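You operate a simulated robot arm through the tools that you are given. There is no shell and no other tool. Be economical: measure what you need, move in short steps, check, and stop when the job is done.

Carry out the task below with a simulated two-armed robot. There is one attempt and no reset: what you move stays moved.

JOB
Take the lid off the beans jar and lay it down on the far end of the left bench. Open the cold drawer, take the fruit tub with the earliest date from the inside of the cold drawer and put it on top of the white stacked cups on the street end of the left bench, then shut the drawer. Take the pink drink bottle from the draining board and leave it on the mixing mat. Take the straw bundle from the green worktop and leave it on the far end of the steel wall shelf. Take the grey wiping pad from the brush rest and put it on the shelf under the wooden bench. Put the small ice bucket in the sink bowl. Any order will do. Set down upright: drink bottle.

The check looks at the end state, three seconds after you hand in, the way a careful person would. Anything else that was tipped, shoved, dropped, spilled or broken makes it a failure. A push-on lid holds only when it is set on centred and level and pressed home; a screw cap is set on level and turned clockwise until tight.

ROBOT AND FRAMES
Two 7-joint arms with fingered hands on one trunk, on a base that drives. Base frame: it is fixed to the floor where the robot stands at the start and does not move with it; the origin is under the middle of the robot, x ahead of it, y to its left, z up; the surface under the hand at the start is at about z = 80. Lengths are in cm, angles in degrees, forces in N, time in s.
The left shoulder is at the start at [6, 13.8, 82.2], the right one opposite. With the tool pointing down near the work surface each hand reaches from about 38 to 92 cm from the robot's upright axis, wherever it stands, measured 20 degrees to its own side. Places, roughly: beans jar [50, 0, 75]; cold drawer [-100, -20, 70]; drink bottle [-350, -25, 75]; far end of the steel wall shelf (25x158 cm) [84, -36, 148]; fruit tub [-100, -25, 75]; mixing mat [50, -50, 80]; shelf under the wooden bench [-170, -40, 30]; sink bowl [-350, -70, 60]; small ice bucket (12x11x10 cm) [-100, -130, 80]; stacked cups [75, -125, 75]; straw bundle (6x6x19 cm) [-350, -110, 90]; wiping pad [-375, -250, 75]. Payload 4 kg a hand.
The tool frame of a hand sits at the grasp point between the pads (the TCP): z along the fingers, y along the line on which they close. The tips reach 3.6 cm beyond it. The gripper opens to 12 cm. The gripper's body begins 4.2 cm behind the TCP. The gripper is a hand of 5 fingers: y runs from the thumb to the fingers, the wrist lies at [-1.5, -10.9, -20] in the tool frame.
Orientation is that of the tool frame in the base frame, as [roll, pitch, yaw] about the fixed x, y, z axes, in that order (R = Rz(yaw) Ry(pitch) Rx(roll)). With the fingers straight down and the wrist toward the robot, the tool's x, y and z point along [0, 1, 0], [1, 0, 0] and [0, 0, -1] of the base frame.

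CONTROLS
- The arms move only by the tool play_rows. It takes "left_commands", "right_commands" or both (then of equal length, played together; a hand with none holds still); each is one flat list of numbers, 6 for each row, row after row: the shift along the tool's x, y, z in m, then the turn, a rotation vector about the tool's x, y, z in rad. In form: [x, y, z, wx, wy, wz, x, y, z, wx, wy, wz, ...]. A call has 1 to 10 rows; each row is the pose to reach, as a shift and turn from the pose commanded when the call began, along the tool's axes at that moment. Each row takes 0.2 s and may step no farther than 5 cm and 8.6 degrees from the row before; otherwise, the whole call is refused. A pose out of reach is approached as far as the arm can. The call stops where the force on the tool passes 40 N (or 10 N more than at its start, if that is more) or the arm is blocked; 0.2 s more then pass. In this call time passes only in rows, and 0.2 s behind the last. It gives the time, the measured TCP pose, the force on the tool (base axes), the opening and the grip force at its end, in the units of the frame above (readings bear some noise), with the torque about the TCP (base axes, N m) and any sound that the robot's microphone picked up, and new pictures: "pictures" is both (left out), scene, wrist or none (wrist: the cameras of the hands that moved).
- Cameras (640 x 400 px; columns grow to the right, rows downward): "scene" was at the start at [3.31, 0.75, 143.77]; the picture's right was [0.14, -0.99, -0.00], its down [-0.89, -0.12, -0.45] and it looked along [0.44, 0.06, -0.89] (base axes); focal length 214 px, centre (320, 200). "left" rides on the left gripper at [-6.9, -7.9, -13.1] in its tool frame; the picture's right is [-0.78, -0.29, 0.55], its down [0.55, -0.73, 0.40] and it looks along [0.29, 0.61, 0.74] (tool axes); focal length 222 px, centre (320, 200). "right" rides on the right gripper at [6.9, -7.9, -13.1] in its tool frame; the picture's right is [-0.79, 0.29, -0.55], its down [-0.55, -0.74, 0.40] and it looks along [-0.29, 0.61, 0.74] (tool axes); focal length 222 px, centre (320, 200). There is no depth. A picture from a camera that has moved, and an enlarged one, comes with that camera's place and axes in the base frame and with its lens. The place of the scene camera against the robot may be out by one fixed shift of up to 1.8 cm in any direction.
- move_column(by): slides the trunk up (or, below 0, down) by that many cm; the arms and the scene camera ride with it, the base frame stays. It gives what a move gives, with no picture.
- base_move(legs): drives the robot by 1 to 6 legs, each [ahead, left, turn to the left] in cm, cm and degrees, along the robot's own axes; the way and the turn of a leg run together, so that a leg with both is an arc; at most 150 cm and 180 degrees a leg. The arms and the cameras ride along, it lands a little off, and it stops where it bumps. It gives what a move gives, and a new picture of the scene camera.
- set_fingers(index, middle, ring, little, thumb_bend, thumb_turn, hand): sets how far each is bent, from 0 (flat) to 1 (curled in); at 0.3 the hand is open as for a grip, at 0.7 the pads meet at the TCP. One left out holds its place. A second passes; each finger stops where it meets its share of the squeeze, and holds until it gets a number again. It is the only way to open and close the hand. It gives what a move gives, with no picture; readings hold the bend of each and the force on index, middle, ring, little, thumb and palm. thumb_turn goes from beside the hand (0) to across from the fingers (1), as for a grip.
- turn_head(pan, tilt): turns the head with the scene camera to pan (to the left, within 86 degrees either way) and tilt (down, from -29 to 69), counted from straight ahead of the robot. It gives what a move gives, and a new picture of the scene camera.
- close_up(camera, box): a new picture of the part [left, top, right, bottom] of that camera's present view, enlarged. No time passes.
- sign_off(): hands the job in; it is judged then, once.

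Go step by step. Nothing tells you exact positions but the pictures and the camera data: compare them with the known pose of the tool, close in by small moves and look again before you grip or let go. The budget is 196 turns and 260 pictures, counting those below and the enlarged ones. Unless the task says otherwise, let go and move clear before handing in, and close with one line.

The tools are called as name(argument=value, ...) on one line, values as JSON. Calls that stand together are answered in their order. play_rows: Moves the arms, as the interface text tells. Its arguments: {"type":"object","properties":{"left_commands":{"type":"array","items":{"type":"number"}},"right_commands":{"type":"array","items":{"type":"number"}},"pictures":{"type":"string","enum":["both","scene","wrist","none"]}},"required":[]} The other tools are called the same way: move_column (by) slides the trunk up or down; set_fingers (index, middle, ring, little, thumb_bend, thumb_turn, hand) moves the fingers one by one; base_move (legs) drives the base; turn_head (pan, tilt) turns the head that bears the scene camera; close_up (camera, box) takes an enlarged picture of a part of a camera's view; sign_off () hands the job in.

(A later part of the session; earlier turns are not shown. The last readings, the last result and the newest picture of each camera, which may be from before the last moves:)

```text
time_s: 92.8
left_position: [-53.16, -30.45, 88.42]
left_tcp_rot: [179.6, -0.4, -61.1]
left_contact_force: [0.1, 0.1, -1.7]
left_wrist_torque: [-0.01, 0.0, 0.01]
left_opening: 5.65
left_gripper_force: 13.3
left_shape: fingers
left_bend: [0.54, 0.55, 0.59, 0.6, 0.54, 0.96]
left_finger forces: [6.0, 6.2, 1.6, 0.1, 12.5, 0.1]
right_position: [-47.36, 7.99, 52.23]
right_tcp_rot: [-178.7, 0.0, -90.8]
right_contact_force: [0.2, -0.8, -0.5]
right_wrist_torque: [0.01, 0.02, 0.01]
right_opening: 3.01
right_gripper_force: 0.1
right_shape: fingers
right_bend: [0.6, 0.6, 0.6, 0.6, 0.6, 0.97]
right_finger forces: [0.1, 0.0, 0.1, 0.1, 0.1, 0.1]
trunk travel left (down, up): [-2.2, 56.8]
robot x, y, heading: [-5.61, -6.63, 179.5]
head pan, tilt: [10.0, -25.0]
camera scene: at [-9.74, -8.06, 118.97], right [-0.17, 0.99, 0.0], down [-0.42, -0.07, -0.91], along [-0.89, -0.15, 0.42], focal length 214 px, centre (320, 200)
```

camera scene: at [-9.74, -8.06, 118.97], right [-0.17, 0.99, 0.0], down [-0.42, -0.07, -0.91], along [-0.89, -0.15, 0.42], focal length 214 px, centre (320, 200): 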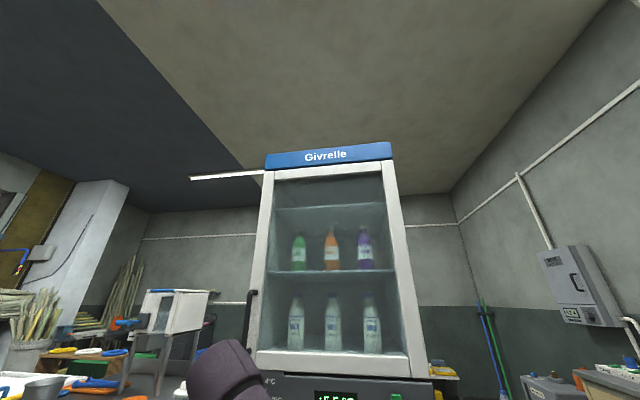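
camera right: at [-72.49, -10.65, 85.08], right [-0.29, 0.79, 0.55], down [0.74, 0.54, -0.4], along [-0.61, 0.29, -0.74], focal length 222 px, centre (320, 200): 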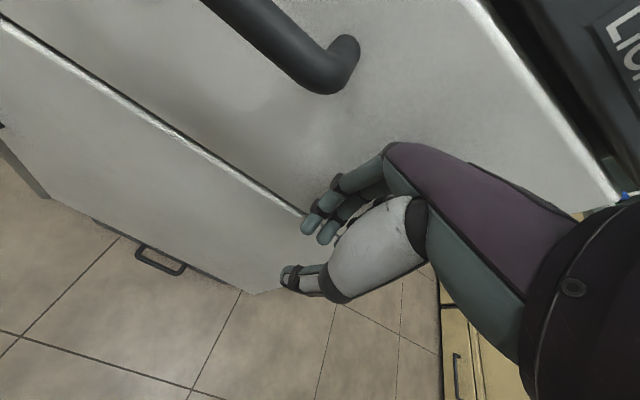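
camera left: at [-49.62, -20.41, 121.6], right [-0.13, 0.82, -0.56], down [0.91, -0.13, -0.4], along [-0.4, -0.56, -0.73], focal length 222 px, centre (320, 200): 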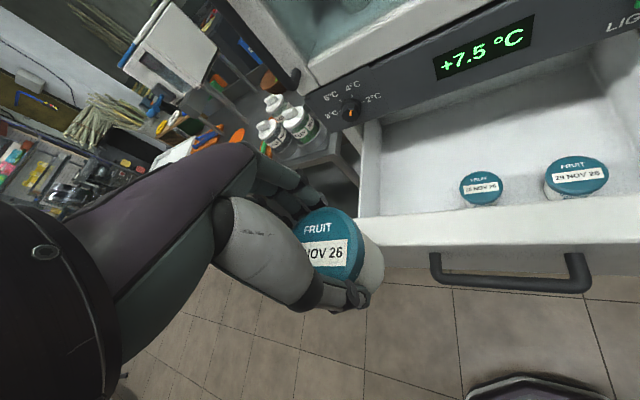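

The fridge interior lamp is dark now, whereas earlier it glowed: I must have pressed the LIGHT switch. I'll press it once more, raising the trunk and aiming knuckles at the switch at about [-87,0,93].

move_column(by=33)

turn_head(pan=10, tilt=35)

play_rows(right_commands=[0.03, 0.03, 0, 0, 0, 0, 0.06, 0.06, 0, 0, 0, 0, 0.08, 0.1, 0, 0, 0, 0, 0.08, 0.14, 0, 0, 0, 0, 0.08, 0.18, 0, 0, 0, 0, 0.08, 0.22, 0, 0, 0, 0, 0.08, 0.26, 0, 0, 0, 0], pictures="both")

```text
time_s: 96.0
left_position: [-53.31, -30.49, 121.49]
left_tcp_rot: [179.5, -0.5, -61.1]
left_contact_force: [-0.1, 0.9, -2.3]
left_wrist_torque: [-0.04, 0.02, 0.0]
left_opening: 5.68
left_gripper_force: 13.5
left_shape: fingers
left_bend: [0.54, 0.55, 0.59, 0.6, 0.54, 0.96]
left_finger forces: [5.9, 6.1, 1.6, 0.1, 12.6, 0.1]
right_position: [-47.35, 7.72, 85.18]
right_tcp_rot: [-178.7, 0.0, -90.7]
right_contact_force: [0.1, -1.0, -0.3]
right_wrist_torque: [-0.03, 0.03, 0.02]
right_opening: 3.04
right_gripper_force: 0.1
right_shape: fingers
right_bend: [0.6, 0.6, 0.6, 0.6, 0.6, 0.97]
right_finger forces: [0.1, 0.0, 0.0, 0.0, 0.0, 0.0]
trunk travel left (down, up): [-35.2, 23.8]
robot x, y, heading: [-5.57, -6.7, 179.7]
head pan, tilt: [10.0, -25.0]
```

```text
time_s: 97.3
left_position: [-53.28, -30.58, 121.42]
left_tcp_rot: [179.6, -0.6, -61.0]
left_contact_force: [1.0, -0.5, -1.8]
left_wrist_torque: [0.0, 0.0, 0.01]
left_opening: 5.69
left_gripper_force: 13.6
left_shape: fingers
left_bend: [0.54, 0.55, 0.59, 0.6, 0.54, 0.96]
left_finger forces: [6.0, 6.2, 1.6, 0.0, 12.5, 0.0]
right_position: [-47.37, 7.94, 85.12]
right_tcp_rot: [-178.7, -0.1, -90.7]
right_contact_force: [-0.6, 0.6, -0.5]
right_wrist_torque: [0.03, -0.01, -0.01]
right_opening: 3.02
right_gripper_force: 0.2
right_shape: fingers
right_bend: [0.6, 0.6, 0.6, 0.6, 0.6, 0.97]
right_finger forces: [0.0, 0.0, 0.0, 0.0, 0.0, 0.1]
trunk travel left (down, up): [-35.2, 23.8]
robot x, y, heading: [-5.94, -6.67, 179.6]
head pan, tilt: [10.0, 35.0]
camera scene: at [-11.43, -8.34, 142.8], right [-0.17, 0.99, 0.0], down [0.57, 0.1, -0.82], along [-0.81, -0.14, -0.57], focal length 214 px, centre (320, 200)
```

scene: 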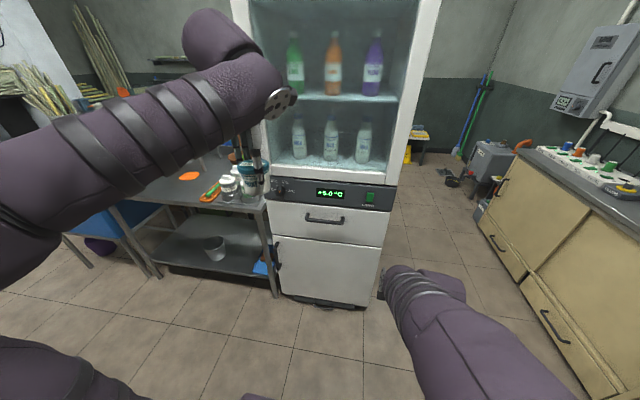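

```text
time_s: 98.9
left_position: [-53.38, -30.55, 121.4]
left_tcp_rot: [179.5, -0.5, -61.2]
left_contact_force: [-0.7, -0.4, -2.2]
left_wrist_torque: [0.0, 0.01, -0.01]
left_opening: 5.69
left_gripper_force: 13.4
left_shape: fingers
left_bend: [0.54, 0.55, 0.59, 0.6, 0.54, 0.96]
left_finger forces: [6.0, 6.2, 1.7, 0.1, 12.6, 0.0]
right_position: [-73.46, 0.01, 84.81]
right_tcp_rot: [-178.8, 0.0, -90.6]
right_contact_force: [0.0, -0.5, -0.5]
right_wrist_torque: [-0.01, 0.0, -0.01]
right_opening: 3.03
right_gripper_force: 0.0
right_shape: fingers
right_bend: [0.6, 0.6, 0.6, 0.6, 0.6, 0.97]
right_finger forces: [0.0, 0.1, 0.0, 0.0, 0.0, 0.0]
trunk travel left (down, up): [-35.2, 23.8]
robot x, y, heading: [-5.8, -6.58, 179.6]
head pan, tilt: [10.0, 35.0]
camera scene: at [-11.48, -8.34, 142.79], right [-0.17, 0.99, 0.0], down [0.57, 0.1, -0.82], along [-0.81, -0.14, -0.57], focal length 214 px, centre (320, 200)
camera right: at [-66.0, -6.84, 97.8], right [-0.29, 0.79, 0.54], down [0.75, 0.54, -0.38], along [-0.59, 0.29, -0.75], focal length 222 px, centre (320, 200)
```

scene: 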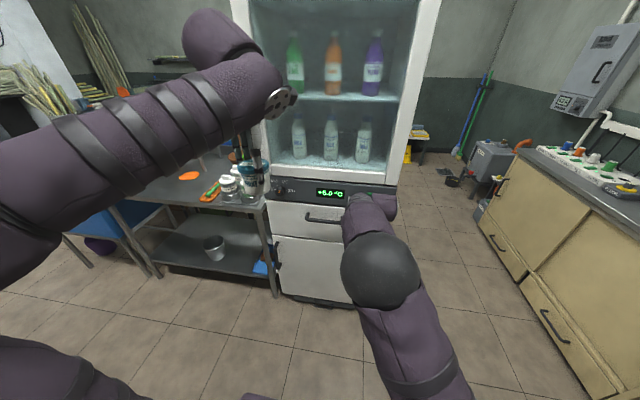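
right: 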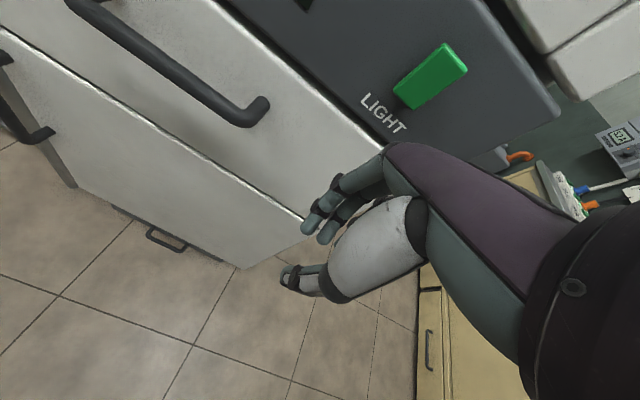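

play_rows(right_commands=[0, 0.03, -0.01, 0, 0, 0, 0, 0.055, -0.01, 0, 0, 0, 0, 0.065, -0.01, 0, 0, 0, 0, 0.075, -0.01, 0, 0, 0], pictures="wrist")

```text
time_s: 99.9
left_position: [-53.03, -30.33, 121.55]
left_tcp_rot: [179.5, -0.4, -61.1]
left_contact_force: [-0.1, 0.4, -2.1]
left_wrist_torque: [0.02, 0.02, 0.01]
left_opening: 5.67
left_gripper_force: 13.1
left_shape: fingers
left_bend: [0.54, 0.55, 0.59, 0.6, 0.54, 0.96]
left_finger forces: [5.9, 6.2, 1.6, 0.0, 12.6, 0.1]
right_position: [-80.69, 0.44, 85.43]
right_tcp_rot: [-178.5, 0.1, -90.8]
right_contact_force: [20.6, 4.6, 3.0]
right_wrist_torque: [-0.01, 0.47, -0.5]
right_opening: 3.01
right_gripper_force: 9.9
right_shape: fingers
right_bend: [0.6, 0.66, 0.6, 0.6, 0.6, 0.97]
right_finger forces: [0.0, 18.1, 1.7, 0.0, 0.0, 0.1]
trunk travel left (down, up): [-35.2, 23.8]
robot x, y, heading: [-6.0, -6.81, 179.4]
head pan, tilt: [10.0, 35.0]
camera right: at [-73.29, -6.53, 98.63], right [-0.29, 0.79, 0.54], down [0.75, 0.54, -0.38], along [-0.59, 0.29, -0.75], focal length 222 px, centre (320, 200)
```

right: 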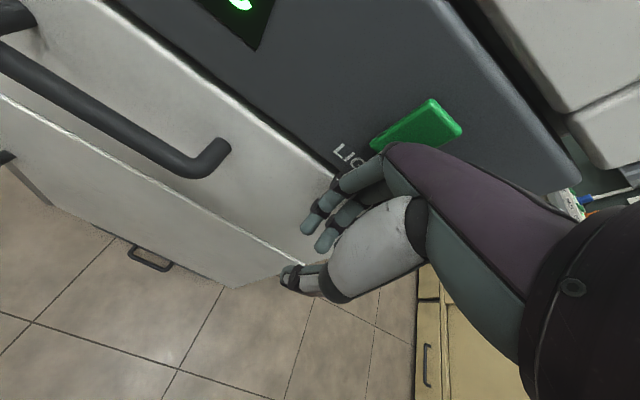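

Contact just below the switch. I back off 1 cm, go up 2.5 cm and press again.

play_rows(right_commands=[0, -0.012, 0, 0, 0, 0, 0, -0.012, -0.025, 0, 0, 0, 0, -0.002, -0.025, 0, 0, 0, 0, 0.006, -0.025, 0, 0, 0], pictures="wrist")

```text
time_s: 100.9
left_position: [-53.06, -30.41, 121.54]
left_tcp_rot: [179.6, -0.4, -61.1]
left_contact_force: [0.8, -0.4, -1.3]
left_wrist_torque: [0.0, -0.01, 0.02]
left_opening: 5.66
left_gripper_force: 12.9
left_shape: fingers
left_bend: [0.54, 0.55, 0.59, 0.6, 0.54, 0.96]
left_finger forces: [6.1, 6.3, 1.6, 0.1, 12.7, 0.0]
right_position: [-80.66, 0.68, 87.87]
right_tcp_rot: [-178.1, -0.1, -91.4]
right_contact_force: [19.5, 1.2, 4.4]
right_wrist_torque: [-0.05, 0.63, -0.29]
right_opening: 2.99
right_gripper_force: 10.6
right_shape: fingers
right_bend: [0.6, 0.66, 0.6, 0.6, 0.6, 0.97]
right_finger forces: [1.9, 19.3, 0.2, 0.1, 0.0, 0.0]
trunk travel left (down, up): [-35.2, 23.8]
robot x, y, heading: [-5.83, -6.59, 179.6]
head pan, tilt: [10.0, 35.0]
stopped in row 4 (right hand): the force on the tool passed its limit at 45 N (the readings are from after the stop); the commanded pose is now the measured one
camera right: at [-73.42, -6.27, 101.18], right [-0.29, 0.79, 0.54], down [0.76, 0.53, -0.37], along [-0.58, 0.3, -0.76], focal length 222 px, centre (320, 200)
```

right: 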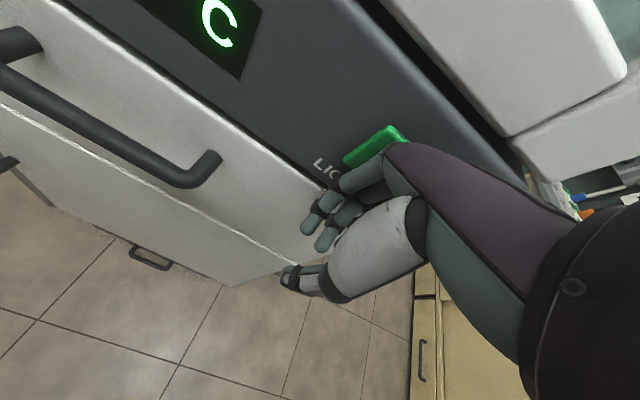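

No click yet; I try 2.5 cm higher.

play_rows(right_commands=[0, -0.015, 0, 0, 0, 0, 0, -0.015, -0.025, 0, 0, 0, 0, -0.005, -0.025, 0, 0, 0, 0, 0.005, -0.025, 0, 0, 0, 0, 0.01, -0.025, 0, 0, 0], pictures="wrist")

```text
time_s: 102.2
left_position: [-52.81, -30.39, 121.65]
left_tcp_rot: [179.5, -0.4, -61.2]
left_contact_force: [-0.3, -0.2, -2.3]
left_wrist_torque: [0.01, 0.01, -0.01]
left_opening: 5.65
left_gripper_force: 14.0
left_shape: fingers
left_bend: [0.54, 0.55, 0.59, 0.6, 0.54, 0.96]
left_finger forces: [6.2, 6.2, 1.6, 0.1, 12.6, 0.0]
right_position: [-80.58, 0.7, 90.61]
right_tcp_rot: [-177.9, 0.1, -91.4]
right_contact_force: [25.8, 1.4, 6.0]
right_wrist_torque: [-0.09, 0.87, -0.14]
right_opening: 2.33
right_gripper_force: 13.8
right_shape: fingers
right_bend: [0.65, 0.65, 0.6, 0.6, 0.6, 0.97]
right_finger forces: [13.3, 14.8, 0.1, 0.0, 0.0, 0.0]
right hand out of reach, approached as far as the arm can: row 4, 5
trunk travel left (down, up): [-35.2, 23.8]
robot x, y, heading: [-5.55, -6.25, 179.4]
head pan, tilt: [10.0, 35.0]
stopped in row 5 (right hand): the force on the tool passed its limit at 41 N (the readings are from after the stop); the commanded pose is now the measured one
camera right: at [-73.44, -6.33, 103.83], right [-0.29, 0.79, 0.54], down [0.76, 0.53, -0.37], along [-0.58, 0.3, -0.76], focal length 222 px, centre (320, 200)
```

right: 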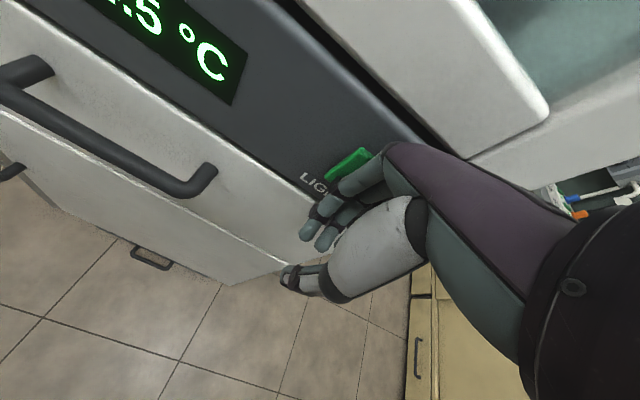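

play_rows(right_commands=[0, -0.015, 0, 0, 0, 0, 0, -0.015, -0.025, 0, 0, 0, 0, -0.005, -0.025, 0, 0, 0, 0, 0.005, -0.025, 0, 0, 0, 0, 0.01, -0.025, 0, 0, 0], pictures="wrist")

```text
time_s: 103.4
left_position: [-52.88, -30.27, 121.62]
left_tcp_rot: [179.5, -0.4, -61.2]
left_contact_force: [-0.2, 0.0, -2.6]
left_wrist_torque: [-0.03, -0.01, 0.0]
left_opening: 5.67
left_gripper_force: 13.2
left_shape: fingers
left_bend: [0.54, 0.55, 0.59, 0.6, 0.54, 0.96]
left_finger forces: [6.1, 6.3, 1.6, 0.0, 12.6, 0.1]
right_position: [-80.63, 0.54, 92.69]
right_tcp_rot: [-178.1, 0.1, -91.3]
right_contact_force: [20.4, 6.6, 12.3]
right_wrist_torque: [-0.03, 0.92, -0.42]
right_opening: 2.69
right_gripper_force: 12.9
right_shape: fingers
right_bend: [0.62, 0.64, 0.6, 0.6, 0.6, 0.97]
right_finger forces: [7.5, 18.0, 0.0, 0.1, 0.0, 0.1]
right hand out of reach, approached as far as the arm can: row 4, 5
trunk travel left (down, up): [-35.2, 23.8]
robot x, y, heading: [-5.48, -6.82, 179.9]
head pan, tilt: [10.0, 35.0]
heard: click
camera right: at [-73.27, -6.56, 105.95], right [-0.29, 0.79, 0.54], down [0.76, 0.53, -0.37], along [-0.58, 0.3, -0.76], focal length 222 px, centre (320, 200)
```

right: 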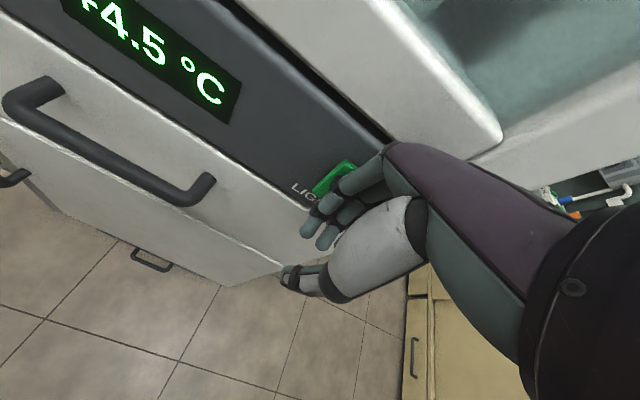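

A click. I back straight off and check the lamp.

play_rows(right_commands=[0, -0.04, 0, 0, 0, 0, 0, -0.08, 0, 0, 0, 0, 0, -0.12, 0, 0, 0, 0, 0, -0.16, 0, 0, 0, 0, 0, -0.2, 0, 0, 0, 0, 0, -0.24, 0, 0, 0, 0, 0, -0.28, 0, 0, 0, 0, 0, -0.32, 0, 0, 0, 0], pictures="scene")

turn_head(pan=0, tilt=40)

close_up(camera="scene", box=[200, 0, 380, 190])

```text
time_s: 105.2
left_position: [-53.27, -30.39, 121.35]
left_tcp_rot: [179.7, -0.4, -61.2]
left_contact_force: [-0.2, 0.3, -2.1]
left_wrist_torque: [0.02, 0.01, 0.01]
left_opening: 5.65
left_gripper_force: 13.7
left_shape: fingers
left_bend: [0.54, 0.55, 0.59, 0.6, 0.54, 0.96]
left_finger forces: [6.2, 6.4, 1.6, 0.0, 12.7, 0.0]
right_position: [-51.04, 7.69, 91.04]
right_tcp_rot: [-174.0, 1.2, -103.3]
right_contact_force: [0.3, 0.7, 0.1]
right_wrist_torque: [0.02, 0.03, 0.01]
right_opening: 2.99
right_gripper_force: 0.1
right_shape: fingers
right_bend: [0.6, 0.6, 0.6, 0.6, 0.6, 0.97]
right_finger forces: [0.1, 0.0, 0.0, 0.0, 0.1, 0.0]
trunk travel left (down, up): [-35.2, 23.8]
robot x, y, heading: [-5.09, -6.8, 179.6]
head pan, tilt: [10.0, 35.0]
stopped in row 8 (right hand): the arm was blocked; the commanded pose is now the measured one
camera scene: at [-11.31, -8.35, 142.79], right [-0.16, 0.99, 0.0], down [0.57, 0.09, -0.82], along [-0.81, -0.13, -0.57], focal length 214 px, centre (320, 200)
```

scene: 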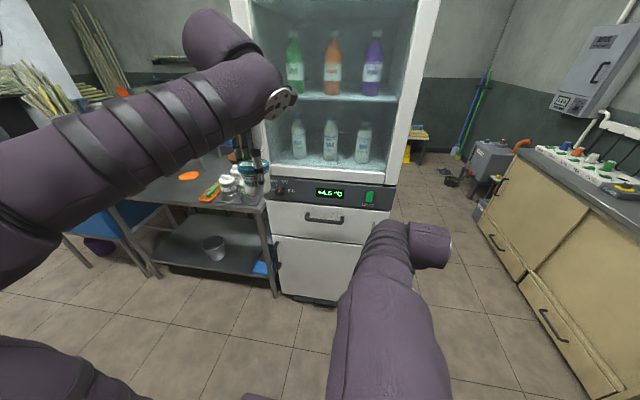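

```text
time_s: 106.0
left_position: [-53.15, -30.37, 121.4]
left_tcp_rot: [179.7, -0.6, -61.2]
left_contact_force: [0.2, -0.1, -1.1]
left_wrist_torque: [0.01, -0.01, 0.01]
left_opening: 5.67
left_gripper_force: 13.8
left_shape: fingers
left_bend: [0.54, 0.55, 0.59, 0.6, 0.54, 0.96]
left_finger forces: [6.1, 6.2, 1.7, 0.0, 12.6, 0.1]
right_position: [-50.87, 7.78, 91.07]
right_tcp_rot: [-174.0, 1.0, -103.3]
right_contact_force: [0.2, -0.2, -0.4]
right_wrist_torque: [-0.01, -0.01, 0.02]
right_opening: 3.0
right_gripper_force: 0.1
right_shape: fingers
right_bend: [0.6, 0.6, 0.6, 0.6, 0.6, 0.97]
right_finger forces: [0.0, 0.1, 0.1, 0.0, 0.0, 0.1]
trunk travel left (down, up): [-35.2, 23.8]
robot x, y, heading: [-5.94, -6.92, 179.4]
head pan, tilt: [0.0, 40.0]
camera scene: at [-11.14, -6.79, 142.04], right [0.01, 1.0, 0.0], down [0.64, -0.01, -0.77], along [-0.77, 0.01, -0.64], focal length 214 px, centre (320, 200)
```

scene: 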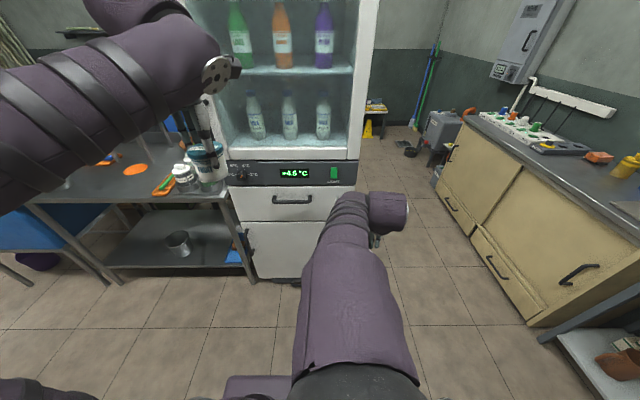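

```text
2.11 times, centred on (290, 95) of scene
camera zoom: at [-11.14, -6.79, 142.04], right [0.01, 1.0, 0.0], down [0.64, -0.01, -0.77], along [-0.77, 0.01, -0.64], focal length 452 px, centre (383, 421)
```

zoom: 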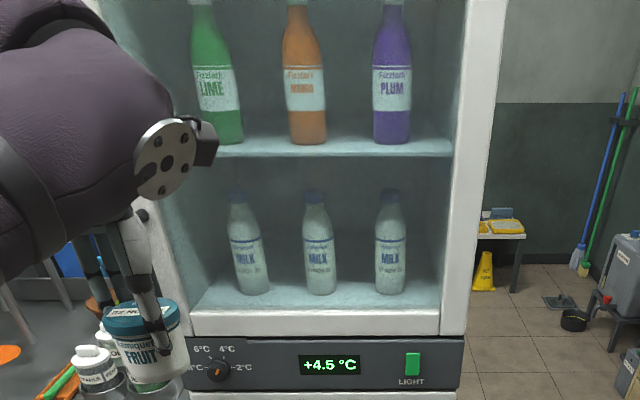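

close_up(camera="scene", box=[310, 155, 360, 190])

turn_head(pan=20, tilt=10)

```text
11.43 times, centred on (335, 172) of scene
camera zoom: at [-11.14, -6.79, 142.04], right [0.01, 1.0, 0.0], down [0.64, -0.01, -0.77], along [-0.77, 0.01, -0.64], focal length 2451 px, centre (149, 514)
```

zoom: 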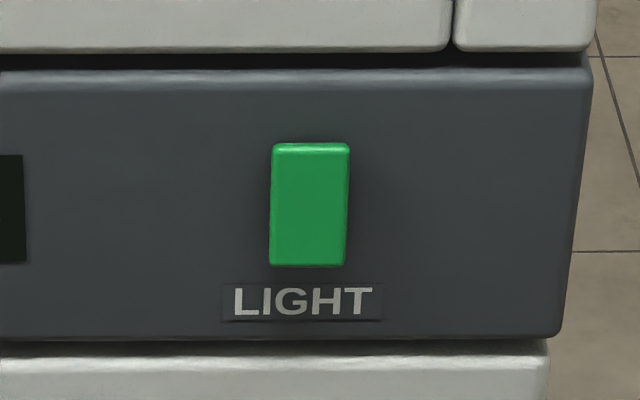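

```text
time_s: 106.9
left_position: [-53.13, -30.41, 121.5]
left_tcp_rot: [179.6, -0.5, -61.2]
left_contact_force: [0.3, -0.5, -2.5]
left_wrist_torque: [0.01, 0.01, 0.01]
left_opening: 5.66
left_gripper_force: 13.3
left_shape: fingers
left_bend: [0.54, 0.55, 0.59, 0.6, 0.54, 0.96]
left_finger forces: [6.1, 6.1, 1.6, 0.0, 12.6, 0.0]
right_position: [-50.99, 7.71, 91.07]
right_tcp_rot: [-174.0, 1.1, -103.3]
right_contact_force: [0.4, 0.2, -0.3]
right_wrist_torque: [0.0, -0.02, 0.01]
right_opening: 3.03
right_gripper_force: 0.0
right_shape: fingers
right_bend: [0.6, 0.6, 0.6, 0.6, 0.6, 0.97]
right_finger forces: [0.1, 0.1, 0.1, 0.0, 0.0, 0.0]
trunk travel left (down, up): [-35.2, 23.8]
robot x, y, heading: [-5.46, -6.55, 179.7]
head pan, tilt: [20.0, 10.0]
camera scene: at [-11.4, -9.95, 146.8], right [-0.33, 0.94, 0.0], down [0.16, 0.06, -0.98], along [-0.93, -0.33, -0.17], focal length 214 px, centre (320, 200)
```

scene: 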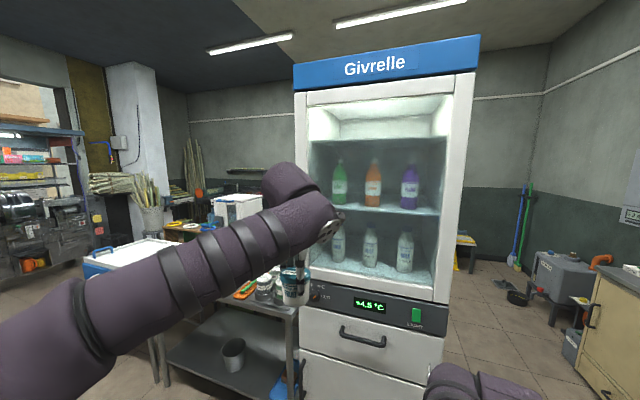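

The light is back on and the drawer is shut. Next I carry the tub to the street end: turn to face −y and drive along the aisle.

base_move(legs=[[0, 0, 90]])

turn_head(pan=0, tilt=35)

```text
time_s: 111.1
left_position: [16.79, -54.71, 121.36]
left_tcp_rot: [179.6, -0.6, 27.5]
left_contact_force: [-0.3, 0.2, -2.4]
left_wrist_torque: [-0.04, 0.02, 0.02]
left_opening: 5.65
left_gripper_force: 12.3
left_shape: fingers
left_bend: [0.54, 0.55, 0.59, 0.6, 0.54, 0.96]
left_finger forces: [5.9, 6.1, 1.5, 0.0, 12.0, 0.0]
right_position: [-21.19, -51.79, 91.12]
right_tcp_rot: [-174.0, 1.2, -14.5]
right_contact_force: [-0.6, 0.7, 0.2]
right_wrist_torque: [0.01, -0.02, -0.01]
right_opening: 3.0
right_gripper_force: 0.1
right_shape: fingers
right_bend: [0.6, 0.6, 0.6, 0.6, 0.6, 0.97]
right_finger forces: [0.0, 0.1, 0.0, 0.0, 0.0, 0.1]
trunk travel left (down, up): [-35.2, 23.8]
robot x, y, heading: [-5.71, -6.7, -91.7]
head pan, tilt: [20.0, 10.0]
camera scene: at [-2.61, -12.68, 146.81], right [-0.95, -0.31, 0.0], down [-0.05, 0.17, -0.98], along [0.31, -0.94, -0.17], focal length 214 px, centre (320, 200)
```

scene: 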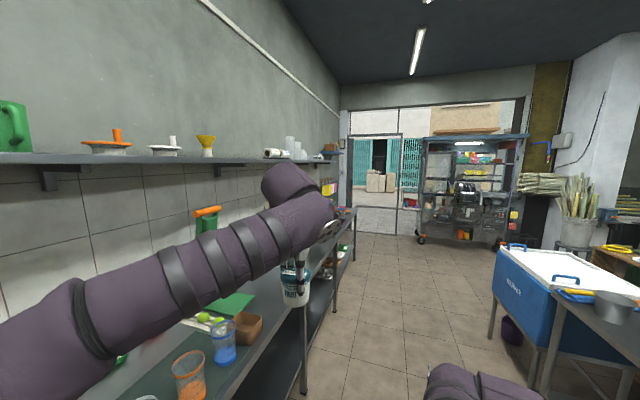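

```text
time_s: 112.0
left_position: [16.89, -54.78, 121.5]
left_tcp_rot: [179.7, -0.5, 27.4]
left_contact_force: [-0.1, 1.0, -1.7]
left_wrist_torque: [-0.01, 0.01, 0.0]
left_opening: 5.61
left_gripper_force: 12.4
left_shape: fingers
left_bend: [0.54, 0.55, 0.59, 0.6, 0.54, 0.96]
left_finger forces: [5.9, 6.1, 1.5, 0.0, 12.1, 0.0]
right_position: [-21.18, -51.6, 91.05]
right_tcp_rot: [-174.0, 1.0, -14.7]
right_contact_force: [0.5, 0.3, -0.1]
right_wrist_torque: [0.01, -0.01, 0.02]
right_opening: 3.02
right_gripper_force: 0.1
right_shape: fingers
right_bend: [0.6, 0.6, 0.6, 0.6, 0.6, 0.97]
right_finger forces: [0.0, 0.0, 0.0, 0.0, 0.0, 0.0]
trunk travel left (down, up): [-35.2, 23.8]
robot x, y, heading: [-5.78, -7.07, -92.0]
head pan, tilt: [0.0, 35.0]
camera scene: at [-5.78, -12.65, 142.8], right [-1.0, 0.03, 0.0], down [0.02, 0.57, -0.82], along [-0.03, -0.82, -0.57], focal length 214 px, centre (320, 200)
```

scene: 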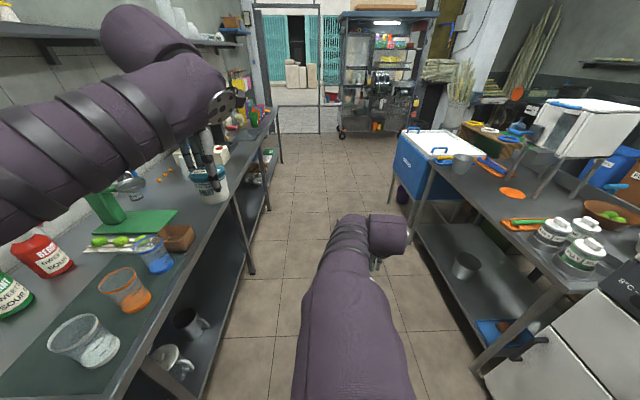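

base_move(legs=[[0, 0, 2], [118, 0, 0]])

turn_head(pan=60, tilt=35)

```text
time_s: 118.3
left_position: [17.79, -171.08, 121.42]
left_tcp_rot: [179.6, -0.6, 29.0]
left_contact_force: [-0.6, -0.7, -2.1]
left_wrist_torque: [0.0, -0.02, -0.03]
left_opening: 5.62
left_gripper_force: 12.6
left_shape: fingers
left_bend: [0.54, 0.55, 0.59, 0.6, 0.54, 0.96]
left_finger forces: [5.9, 6.1, 1.5, 0.0, 11.9, 0.1]
right_position: [-20.34, -168.93, 91.05]
right_tcp_rot: [-174.0, 1.1, -13.1]
right_contact_force: [0.1, 0.5, -0.1]
right_wrist_torque: [-0.02, 0.01, -0.01]
right_opening: 3.02
right_gripper_force: 0.1
right_shape: fingers
right_bend: [0.6, 0.6, 0.6, 0.6, 0.6, 0.97]
right_finger forces: [0.0, 0.0, 0.1, 0.1, 0.1, 0.0]
trunk travel left (down, up): [-35.2, 23.8]
robot x, y, heading: [-6.29, -123.62, -90.3]
head pan, tilt: [0.0, 35.0]
camera scene: at [-5.89, -129.56, 142.79], right [-1.0, 0.01, 0.0], down [0.0, 0.57, -0.82], along [0.0, -0.82, -0.57], focal length 214 px, centre (320, 200)
```

scene: 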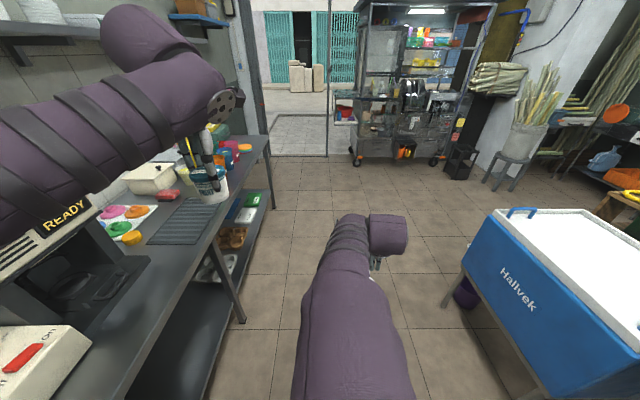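

```text
time_s: 119.6
left_position: [17.87, -170.94, 121.31]
left_tcp_rot: [179.6, -0.4, 29.1]
left_contact_force: [-0.2, -0.2, -2.3]
left_wrist_torque: [-0.01, 0.0, 0.0]
left_opening: 5.65
left_gripper_force: 13.2
left_shape: fingers
left_bend: [0.54, 0.55, 0.59, 0.6, 0.54, 0.96]
left_finger forces: [6.0, 6.1, 1.5, 0.0, 12.1, 0.0]
right_position: [-20.22, -169.05, 91.12]
right_tcp_rot: [-174.0, 1.1, -13.1]
right_contact_force: [0.4, -0.5, -0.9]
right_wrist_torque: [0.01, -0.01, 0.03]
right_opening: 2.99
right_gripper_force: 0.1
right_shape: fingers
right_bend: [0.6, 0.6, 0.6, 0.6, 0.6, 0.97]
right_finger forces: [0.0, 0.0, 0.1, 0.0, 0.0, 0.0]
trunk travel left (down, up): [-35.2, 23.8]
robot x, y, heading: [-5.83, -123.52, -90.5]
head pan, tilt: [60.0, 35.0]
camera scene: at [1.76, -125.19, 142.79], right [-0.51, -0.86, 0.0], down [-0.49, 0.29, -0.82], along [0.71, -0.41, -0.57], focal length 214 px, centre (320, 200)
```

scene: 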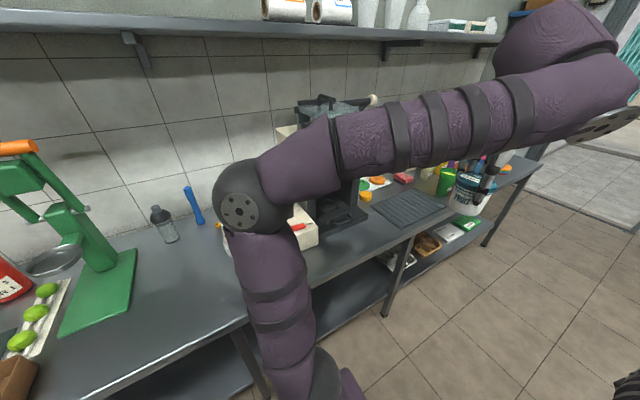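

I shift away from the bench a little and turn to face it.

base_move(legs=[[0, -10, 0], [0, 0, 90]])

turn_head(pan=-25, tilt=38)

```text
time_s: 124.6
left_position: [31.13, -99.18, 121.49]
left_tcp_rot: [179.7, -0.5, 119.7]
left_contact_force: [0.4, 0.4, -2.3]
left_wrist_torque: [0.03, 0.0, 0.01]
left_opening: 5.56
left_gripper_force: 12.4
left_shape: fingers
left_bend: [0.55, 0.55, 0.59, 0.6, 0.54, 0.96]
left_finger forces: [5.8, 5.9, 1.4, 0.0, 11.5, 0.0]
right_position: [29.58, -137.38, 91.08]
right_tcp_rot: [-174.0, 1.0, 77.5]
right_contact_force: [-0.1, -0.1, 0.1]
right_wrist_torque: [-0.01, -0.01, -0.02]
right_opening: 3.0
right_gripper_force: 0.0
right_shape: fingers
right_bend: [0.6, 0.6, 0.6, 0.6, 0.6, 0.97]
right_finger forces: [0.1, 0.0, 0.0, 0.0, 0.0, 0.0]
trunk travel left (down, up): [-35.2, 23.8]
robot x, y, heading: [-15.98, -123.4, 0.4]
head pan, tilt: [60.0, 35.0]
camera scene: at [-14.51, -116.01, 142.79], right [0.87, -0.49, 0.0], down [-0.28, -0.5, -0.82], along [0.41, 0.71, -0.57], focal length 214 px, centre (320, 200)
```

scene: 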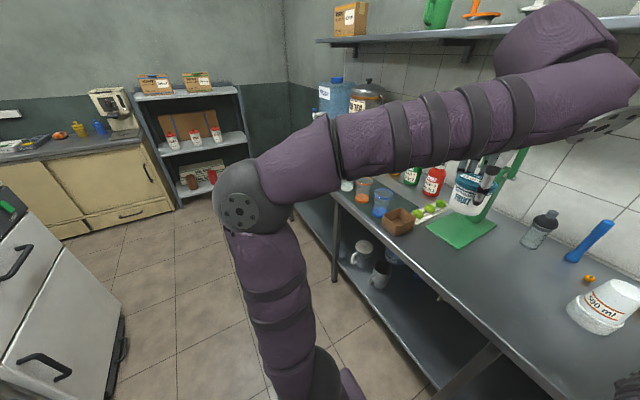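

```text
time_s: 126.2
left_position: [31.15, -99.32, 121.38]
left_tcp_rot: [179.5, -0.5, 119.7]
left_contact_force: [0.8, 0.5, -2.0]
left_wrist_torque: [0.01, 0.02, -0.01]
left_opening: 5.6
left_gripper_force: 12.3
left_shape: fingers
left_bend: [0.55, 0.55, 0.59, 0.6, 0.54, 0.96]
left_finger forces: [5.9, 5.9, 1.4, 0.0, 11.6, 0.1]
right_position: [29.55, -137.28, 91.15]
right_tcp_rot: [-174.1, 1.1, 77.5]
right_contact_force: [-1.0, -0.1, -0.1]
right_wrist_torque: [-0.02, 0.01, 0.04]
right_opening: 2.98
right_gripper_force: 0.1
right_shape: fingers
right_bend: [0.6, 0.6, 0.6, 0.6, 0.6, 0.97]
right_finger forces: [0.0, 0.1, 0.1, 0.1, 0.0, 0.0]
trunk travel left (down, up): [-35.2, 23.8]
robot x, y, heading: [-16.21, -123.61, 0.1]
head pan, tilt: [-25.0, 38.0]
camera scene: at [-11.02, -127.27, 142.34], right [-0.42, -0.91, 0.0], down [-0.56, 0.26, -0.79], along [0.72, -0.33, -0.62], focal length 214 px, centre (320, 200)
```

scene: 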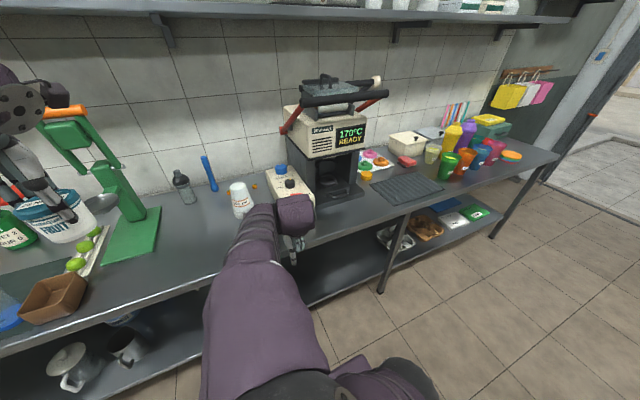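

The white cup stack ("500 ml") stands at about [71,-126]. I take a closer look.

close_up(camera="scene", box=[180, 140, 300, 240])

close_up(camera="scene", box=[400, 90, 560, 220])

```text
4.00 times, centred on (240, 190) of scene
camera zoom: at [-11.02, -127.27, 142.34], right [-0.42, -0.91, 0.0], down [-0.56, 0.26, -0.79], along [0.72, -0.33, -0.62], focal length 858 px, centre (640, 240)
```

zoom: 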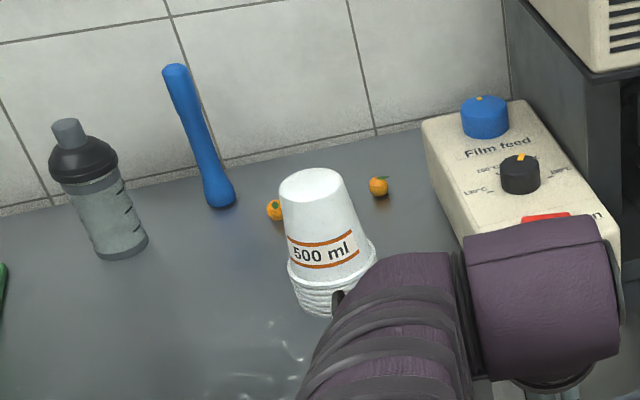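

```text
3.08 times, centred on (480, 155) of scene
camera zoom: at [-11.02, -127.27, 142.34], right [-0.42, -0.91, 0.0], down [-0.56, 0.26, -0.79], along [0.72, -0.33, -0.62], focal length 660 px, centre (-172, 338)
```

zoom: 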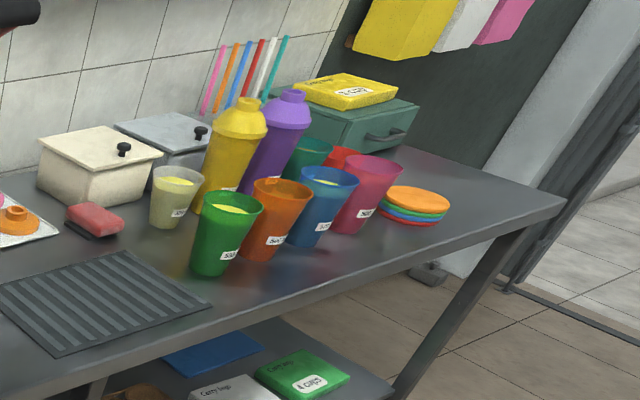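

Stack top is at about [69.5,-126.5,92]. I move the right hand out of the way first.

play_rows(right_commands=[-0.03, -0.015, -0.03, 0, 0, 0, -0.06, -0.025, -0.06, 0, 0, 0, -0.1, -0.025, -0.08, 0, 0, 0, -0.14, -0.025, -0.1, 0, 0, 0, -0.18, -0.025, -0.1, 0, 0, 0, -0.21, -0.025, -0.1, 0, 0, 0], pictures="none")

base_move(legs=[[16, 0, 0]])

turn_head(pan=-10, tilt=45)

close_up(camera="left", box=[0, 0, 640, 400])

```text
time_s: 127.6
left_position: [31.06, -99.33, 121.38]
left_tcp_rot: [179.6, -0.6, 119.7]
left_contact_force: [-0.7, -0.4, -1.6]
left_wrist_torque: [0.0, -0.02, 0.02]
left_opening: 5.6
left_gripper_force: 12.0
left_shape: fingers
left_bend: [0.55, 0.55, 0.59, 0.6, 0.54, 0.96]
left_finger forces: [5.8, 6.0, 1.5, 0.1, 11.8, 0.0]
right_position: [23.75, -157.25, 101.78]
right_tcp_rot: [-173.9, 1.1, 77.6]
right_contact_force: [-0.1, -0.5, 0.3]
right_wrist_torque: [0.0, -0.01, -0.03]
right_opening: 3.02
right_gripper_force: 0.0
right_shape: fingers
right_bend: [0.6, 0.6, 0.6, 0.6, 0.6, 0.97]
right_finger forces: [0.0, 0.0, 0.0, 0.1, 0.1, 0.0]
trunk travel left (down, up): [-35.2, 23.8]
robot x, y, heading: [-16.33, -123.62, 0.6]
head pan, tilt: [-25.0, 38.0]
```

```text
time_s: 129.0
left_position: [47.22, -99.27, 121.32]
left_tcp_rot: [179.8, -0.5, 119.5]
left_contact_force: [-0.4, -0.1, -3.2]
left_wrist_torque: [0.01, 0.0, -0.02]
left_opening: 5.59
left_gripper_force: 12.8
left_shape: fingers
left_bend: [0.55, 0.55, 0.59, 0.6, 0.54, 0.96]
left_finger forces: [5.9, 6.1, 1.5, 0.1, 11.8, 0.0]
right_position: [39.66, -157.12, 101.6]
right_tcp_rot: [-173.9, 1.1, 77.5]
right_contact_force: [-0.1, 0.0, -0.3]
right_wrist_torque: [0.0, -0.02, 0.01]
right_opening: 2.99
right_gripper_force: 0.1
right_shape: fingers
right_bend: [0.6, 0.6, 0.6, 0.6, 0.6, 0.97]
right_finger forces: [0.1, 0.0, 0.0, 0.0, 0.0, 0.0]
trunk travel left (down, up): [-35.2, 23.8]
robot x, y, heading: [-0.05, -123.21, 0.4]
head pan, tilt: [-25.0, 38.0]
camera scene: at [4.93, -127.2, 142.33], right [-0.42, -0.91, 0.0], down [-0.56, 0.26, -0.79], along [0.72, -0.33, -0.62], focal length 214 px, centre (320, 200)
```

scene: 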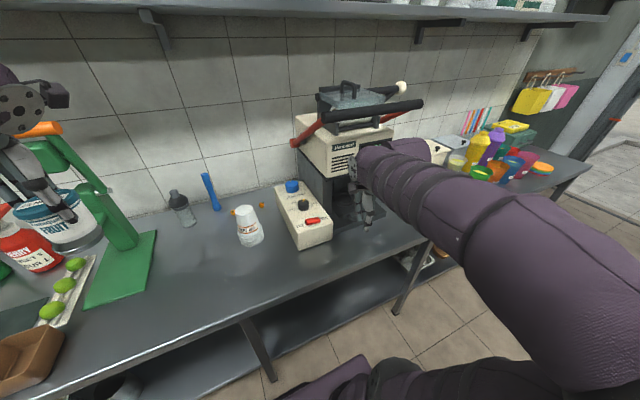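

```text
time_s: 129.8
left_position: [47.02, -99.25, 121.2]
left_tcp_rot: [179.6, -0.4, 119.4]
left_contact_force: [0.2, -0.2, -2.6]
left_wrist_torque: [-0.01, 0.0, 0.02]
left_opening: 5.61
left_gripper_force: 12.6
left_shape: fingers
left_bend: [0.55, 0.55, 0.59, 0.6, 0.54, 0.96]
left_finger forces: [5.8, 5.9, 1.5, 0.1, 11.9, 0.0]
right_position: [39.57, -157.05, 101.72]
right_tcp_rot: [-174.0, 1.1, 77.5]
right_contact_force: [-0.6, 0.7, -0.7]
right_wrist_torque: [0.0, 0.0, 0.02]
right_opening: 3.04
right_gripper_force: 0.0
right_shape: fingers
right_bend: [0.6, 0.6, 0.6, 0.6, 0.6, 0.97]
right_finger forces: [0.0, 0.0, 0.1, 0.1, 0.1, 0.1]
trunk travel left (down, up): [-35.2, 23.8]
robot x, y, heading: [-0.07, -123.85, 0.3]
head pan, tilt: [-10.0, 45.0]
camera scene: at [5.0, -124.97, 141.32], right [-0.17, -0.99, 0.0], down [-0.7, 0.12, -0.71], along [0.7, -0.12, -0.71], focal length 214 px, centre (320, 200)
```

scene: 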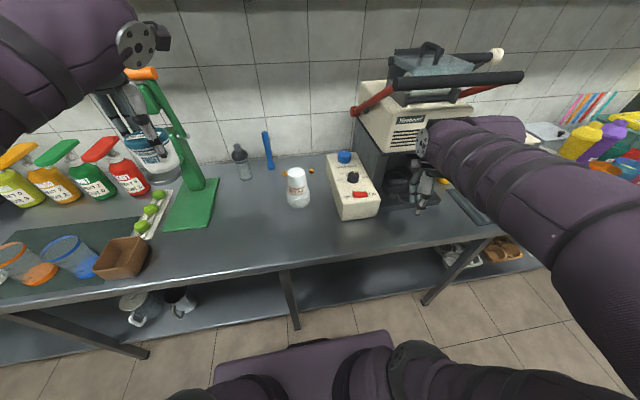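

```text
1.00 times, centred on (320, 200) of left (not enlarged: the box is as wide or as high as the picture)
camera zoom: at [43.6, -109.2, 134.43], right [0.14, -0.82, -0.56], down [-0.91, 0.12, -0.4], along [0.39, 0.56, -0.73], focal length 222 px, centre (320, 200)
```

zoom: 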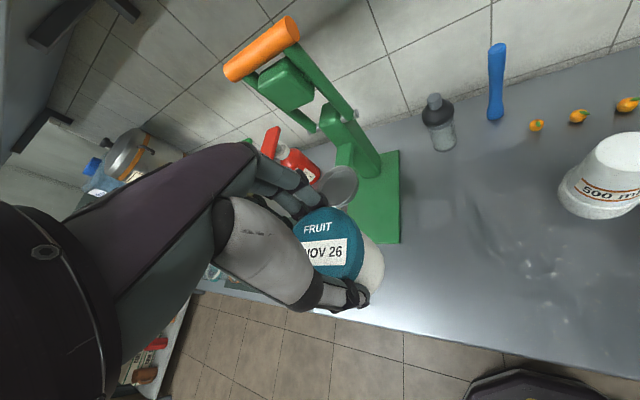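

Over to the stack, with the hand turned forward.

play_rows(left_commands=[-0.04, 0.005, 0, 0, 0, 0.06, -0.08, 0.01, 0, 0, 0, 0.12, -0.12, 0.015, 0, 0, 0, 0.18, -0.16, 0.02, 0, 0, 0, 0.24, -0.2, 0.025, 0, 0, 0, 0.3, -0.24, 0.03, 0, 0, 0, 0.36, -0.28, 0.035, 0, 0, 0, 0.42, -0.32, 0.04, 0, 0, 0, 0.48, -0.338, 0.043, 0, 0, 0, 0.5], pictures="both")

```text
time_s: 131.8
left_position: [66.59, -125.6, 120.85]
left_tcp_rot: [179.9, -0.6, 91.6]
left_contact_force: [0.2, 1.1, -2.2]
left_wrist_torque: [0.02, -0.03, 0.01]
left_opening: 5.57
left_gripper_force: 12.8
left_shape: fingers
left_bend: [0.55, 0.55, 0.59, 0.6, 0.54, 0.96]
left_finger forces: [5.8, 6.0, 1.5, 0.0, 11.6, 0.0]
left hand out of reach, approached as far as the arm can: row 9
right_position: [39.5, -156.99, 101.86]
right_tcp_rot: [-174.0, 1.3, 77.5]
right_contact_force: [0.5, 0.4, -0.6]
right_wrist_torque: [-0.01, -0.01, 0.04]
right_opening: 3.02
right_gripper_force: 0.0
right_shape: fingers
right_bend: [0.6, 0.6, 0.6, 0.6, 0.6, 0.97]
right_finger forces: [0.0, 0.0, 0.1, 0.1, 0.1, 0.0]
trunk travel left (down, up): [-35.2, 23.8]
robot x, y, heading: [-0.16, -123.39, 0.2]
head pan, tilt: [-10.0, 45.0]
camera scene: at [4.93, -124.9, 141.32], right [-0.17, -0.99, 0.0], down [-0.7, 0.12, -0.71], along [0.7, -0.12, -0.71], focal length 214 px, centre (320, 200)
camera left: at [58.84, -132.71, 133.95], right [-0.27, -0.79, -0.56], down [-0.75, 0.53, -0.39], along [0.6, 0.31, -0.73], focal length 222 px, centre (320, 200)
```

scene: 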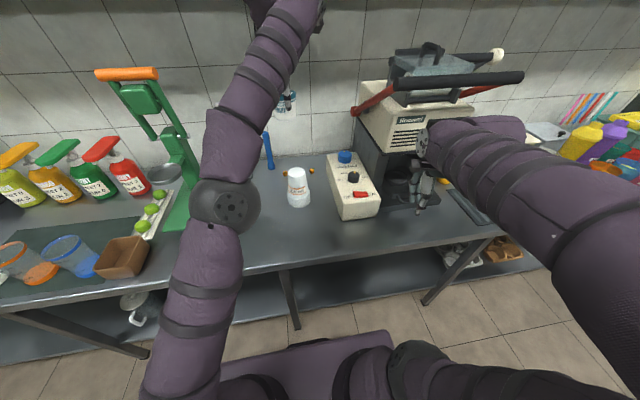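
left: 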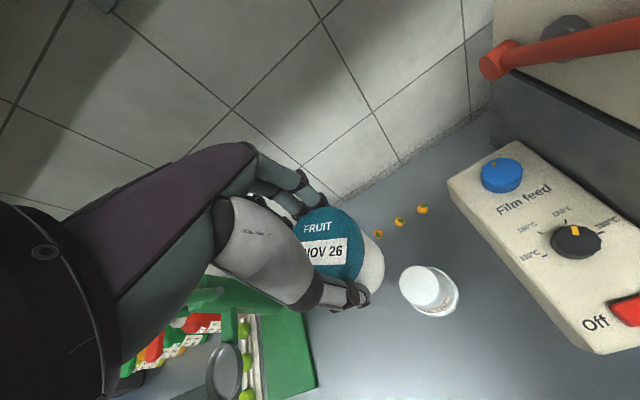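

play_rows(left_commands=[-0.012, -0.018, 0, 0, 0, 0], pictures="none")

move_column(by=-10)

close_up(camera="left", box=[240, 160, 560, 400])

close_up(camera="scene", box=[220, 60, 380, 220])

```text
time_s: 132.2
left_position: [64.84, -126.82, 120.85]
left_tcp_rot: [179.9, -0.6, 91.0]
left_contact_force: [-0.8, -0.2, -2.4]
left_wrist_torque: [0.03, 0.01, -0.03]
left_opening: 5.56
left_gripper_force: 12.7
left_shape: fingers
left_bend: [0.55, 0.55, 0.59, 0.6, 0.54, 0.96]
left_finger forces: [5.8, 6.0, 1.6, 0.1, 11.7, 0.0]
right_position: [39.59, -157.19, 101.75]
right_tcp_rot: [-173.9, 1.0, 77.6]
right_contact_force: [0.8, -0.1, -0.6]
right_wrist_torque: [0.02, 0.0, -0.02]
right_opening: 3.02
right_gripper_force: 0.1
right_shape: fingers
right_bend: [0.6, 0.6, 0.6, 0.6, 0.6, 0.97]
right_finger forces: [0.0, 0.1, 0.0, 0.1, 0.0, 0.1]
trunk travel left (down, up): [-35.2, 23.8]
robot x, y, heading: [-0.04, -123.11, 0.2]
head pan, tilt: [-10.0, 45.0]
```

```text
time_s: 133.5
left_position: [64.78, -126.93, 110.94]
left_tcp_rot: [179.9, -0.6, 91.0]
left_contact_force: [0.6, 1.1, -2.5]
left_wrist_torque: [-0.02, 0.01, -0.02]
left_opening: 5.57
left_gripper_force: 12.5
left_shape: fingers
left_bend: [0.55, 0.55, 0.59, 0.6, 0.54, 0.96]
left_finger forces: [5.8, 6.1, 1.7, 0.0, 11.7, 0.1]
right_position: [39.53, -157.1, 91.65]
right_tcp_rot: [-173.9, 1.2, 77.6]
right_contact_force: [0.0, -0.4, 0.8]
right_wrist_torque: [0.01, 0.0, -0.02]
right_opening: 3.04
right_gripper_force: 0.1
right_shape: fingers
right_bend: [0.6, 0.6, 0.6, 0.6, 0.6, 0.97]
right_finger forces: [0.1, 0.0, 0.0, 0.0, 0.0, 0.1]
trunk travel left (down, up): [-25.2, 33.8]
robot x, y, heading: [-0.05, -123.58, 0.3]
head pan, tilt: [-10.0, 45.0]
```

```text
1.67 times, centred on (400, 280) of left
camera zoom: at [56.99, -133.98, 123.95], right [-0.28, -0.78, -0.56], down [-0.74, 0.54, -0.39], along [0.61, 0.3, -0.73], focal length 370 px, centre (187, 67)
```

zoom: 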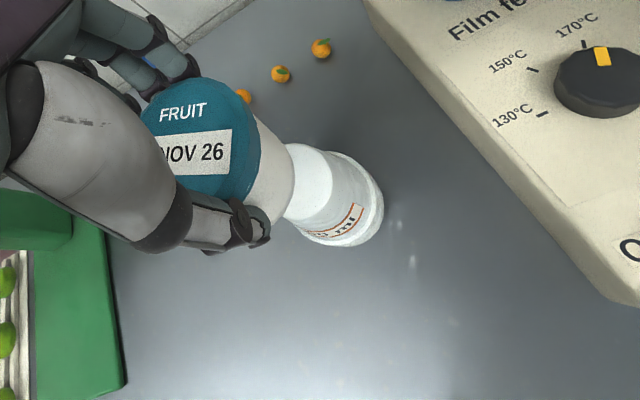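

```text
2.50 times, centred on (300, 140) of scene
camera zoom: at [5.0, -124.97, 131.32], right [-0.17, -0.99, 0.0], down [-0.7, 0.12, -0.71], along [0.7, -0.12, -0.71], focal length 536 px, centre (370, 350)
```

zoom: 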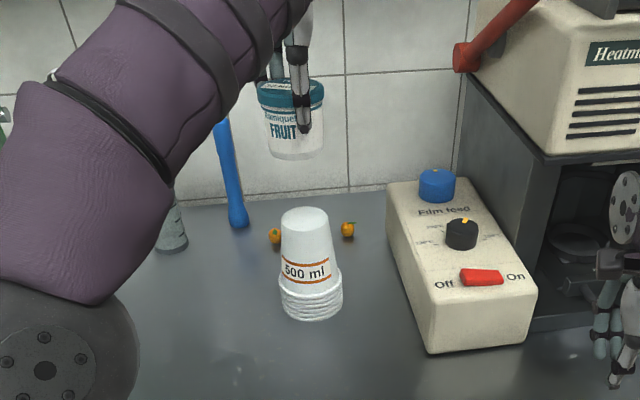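

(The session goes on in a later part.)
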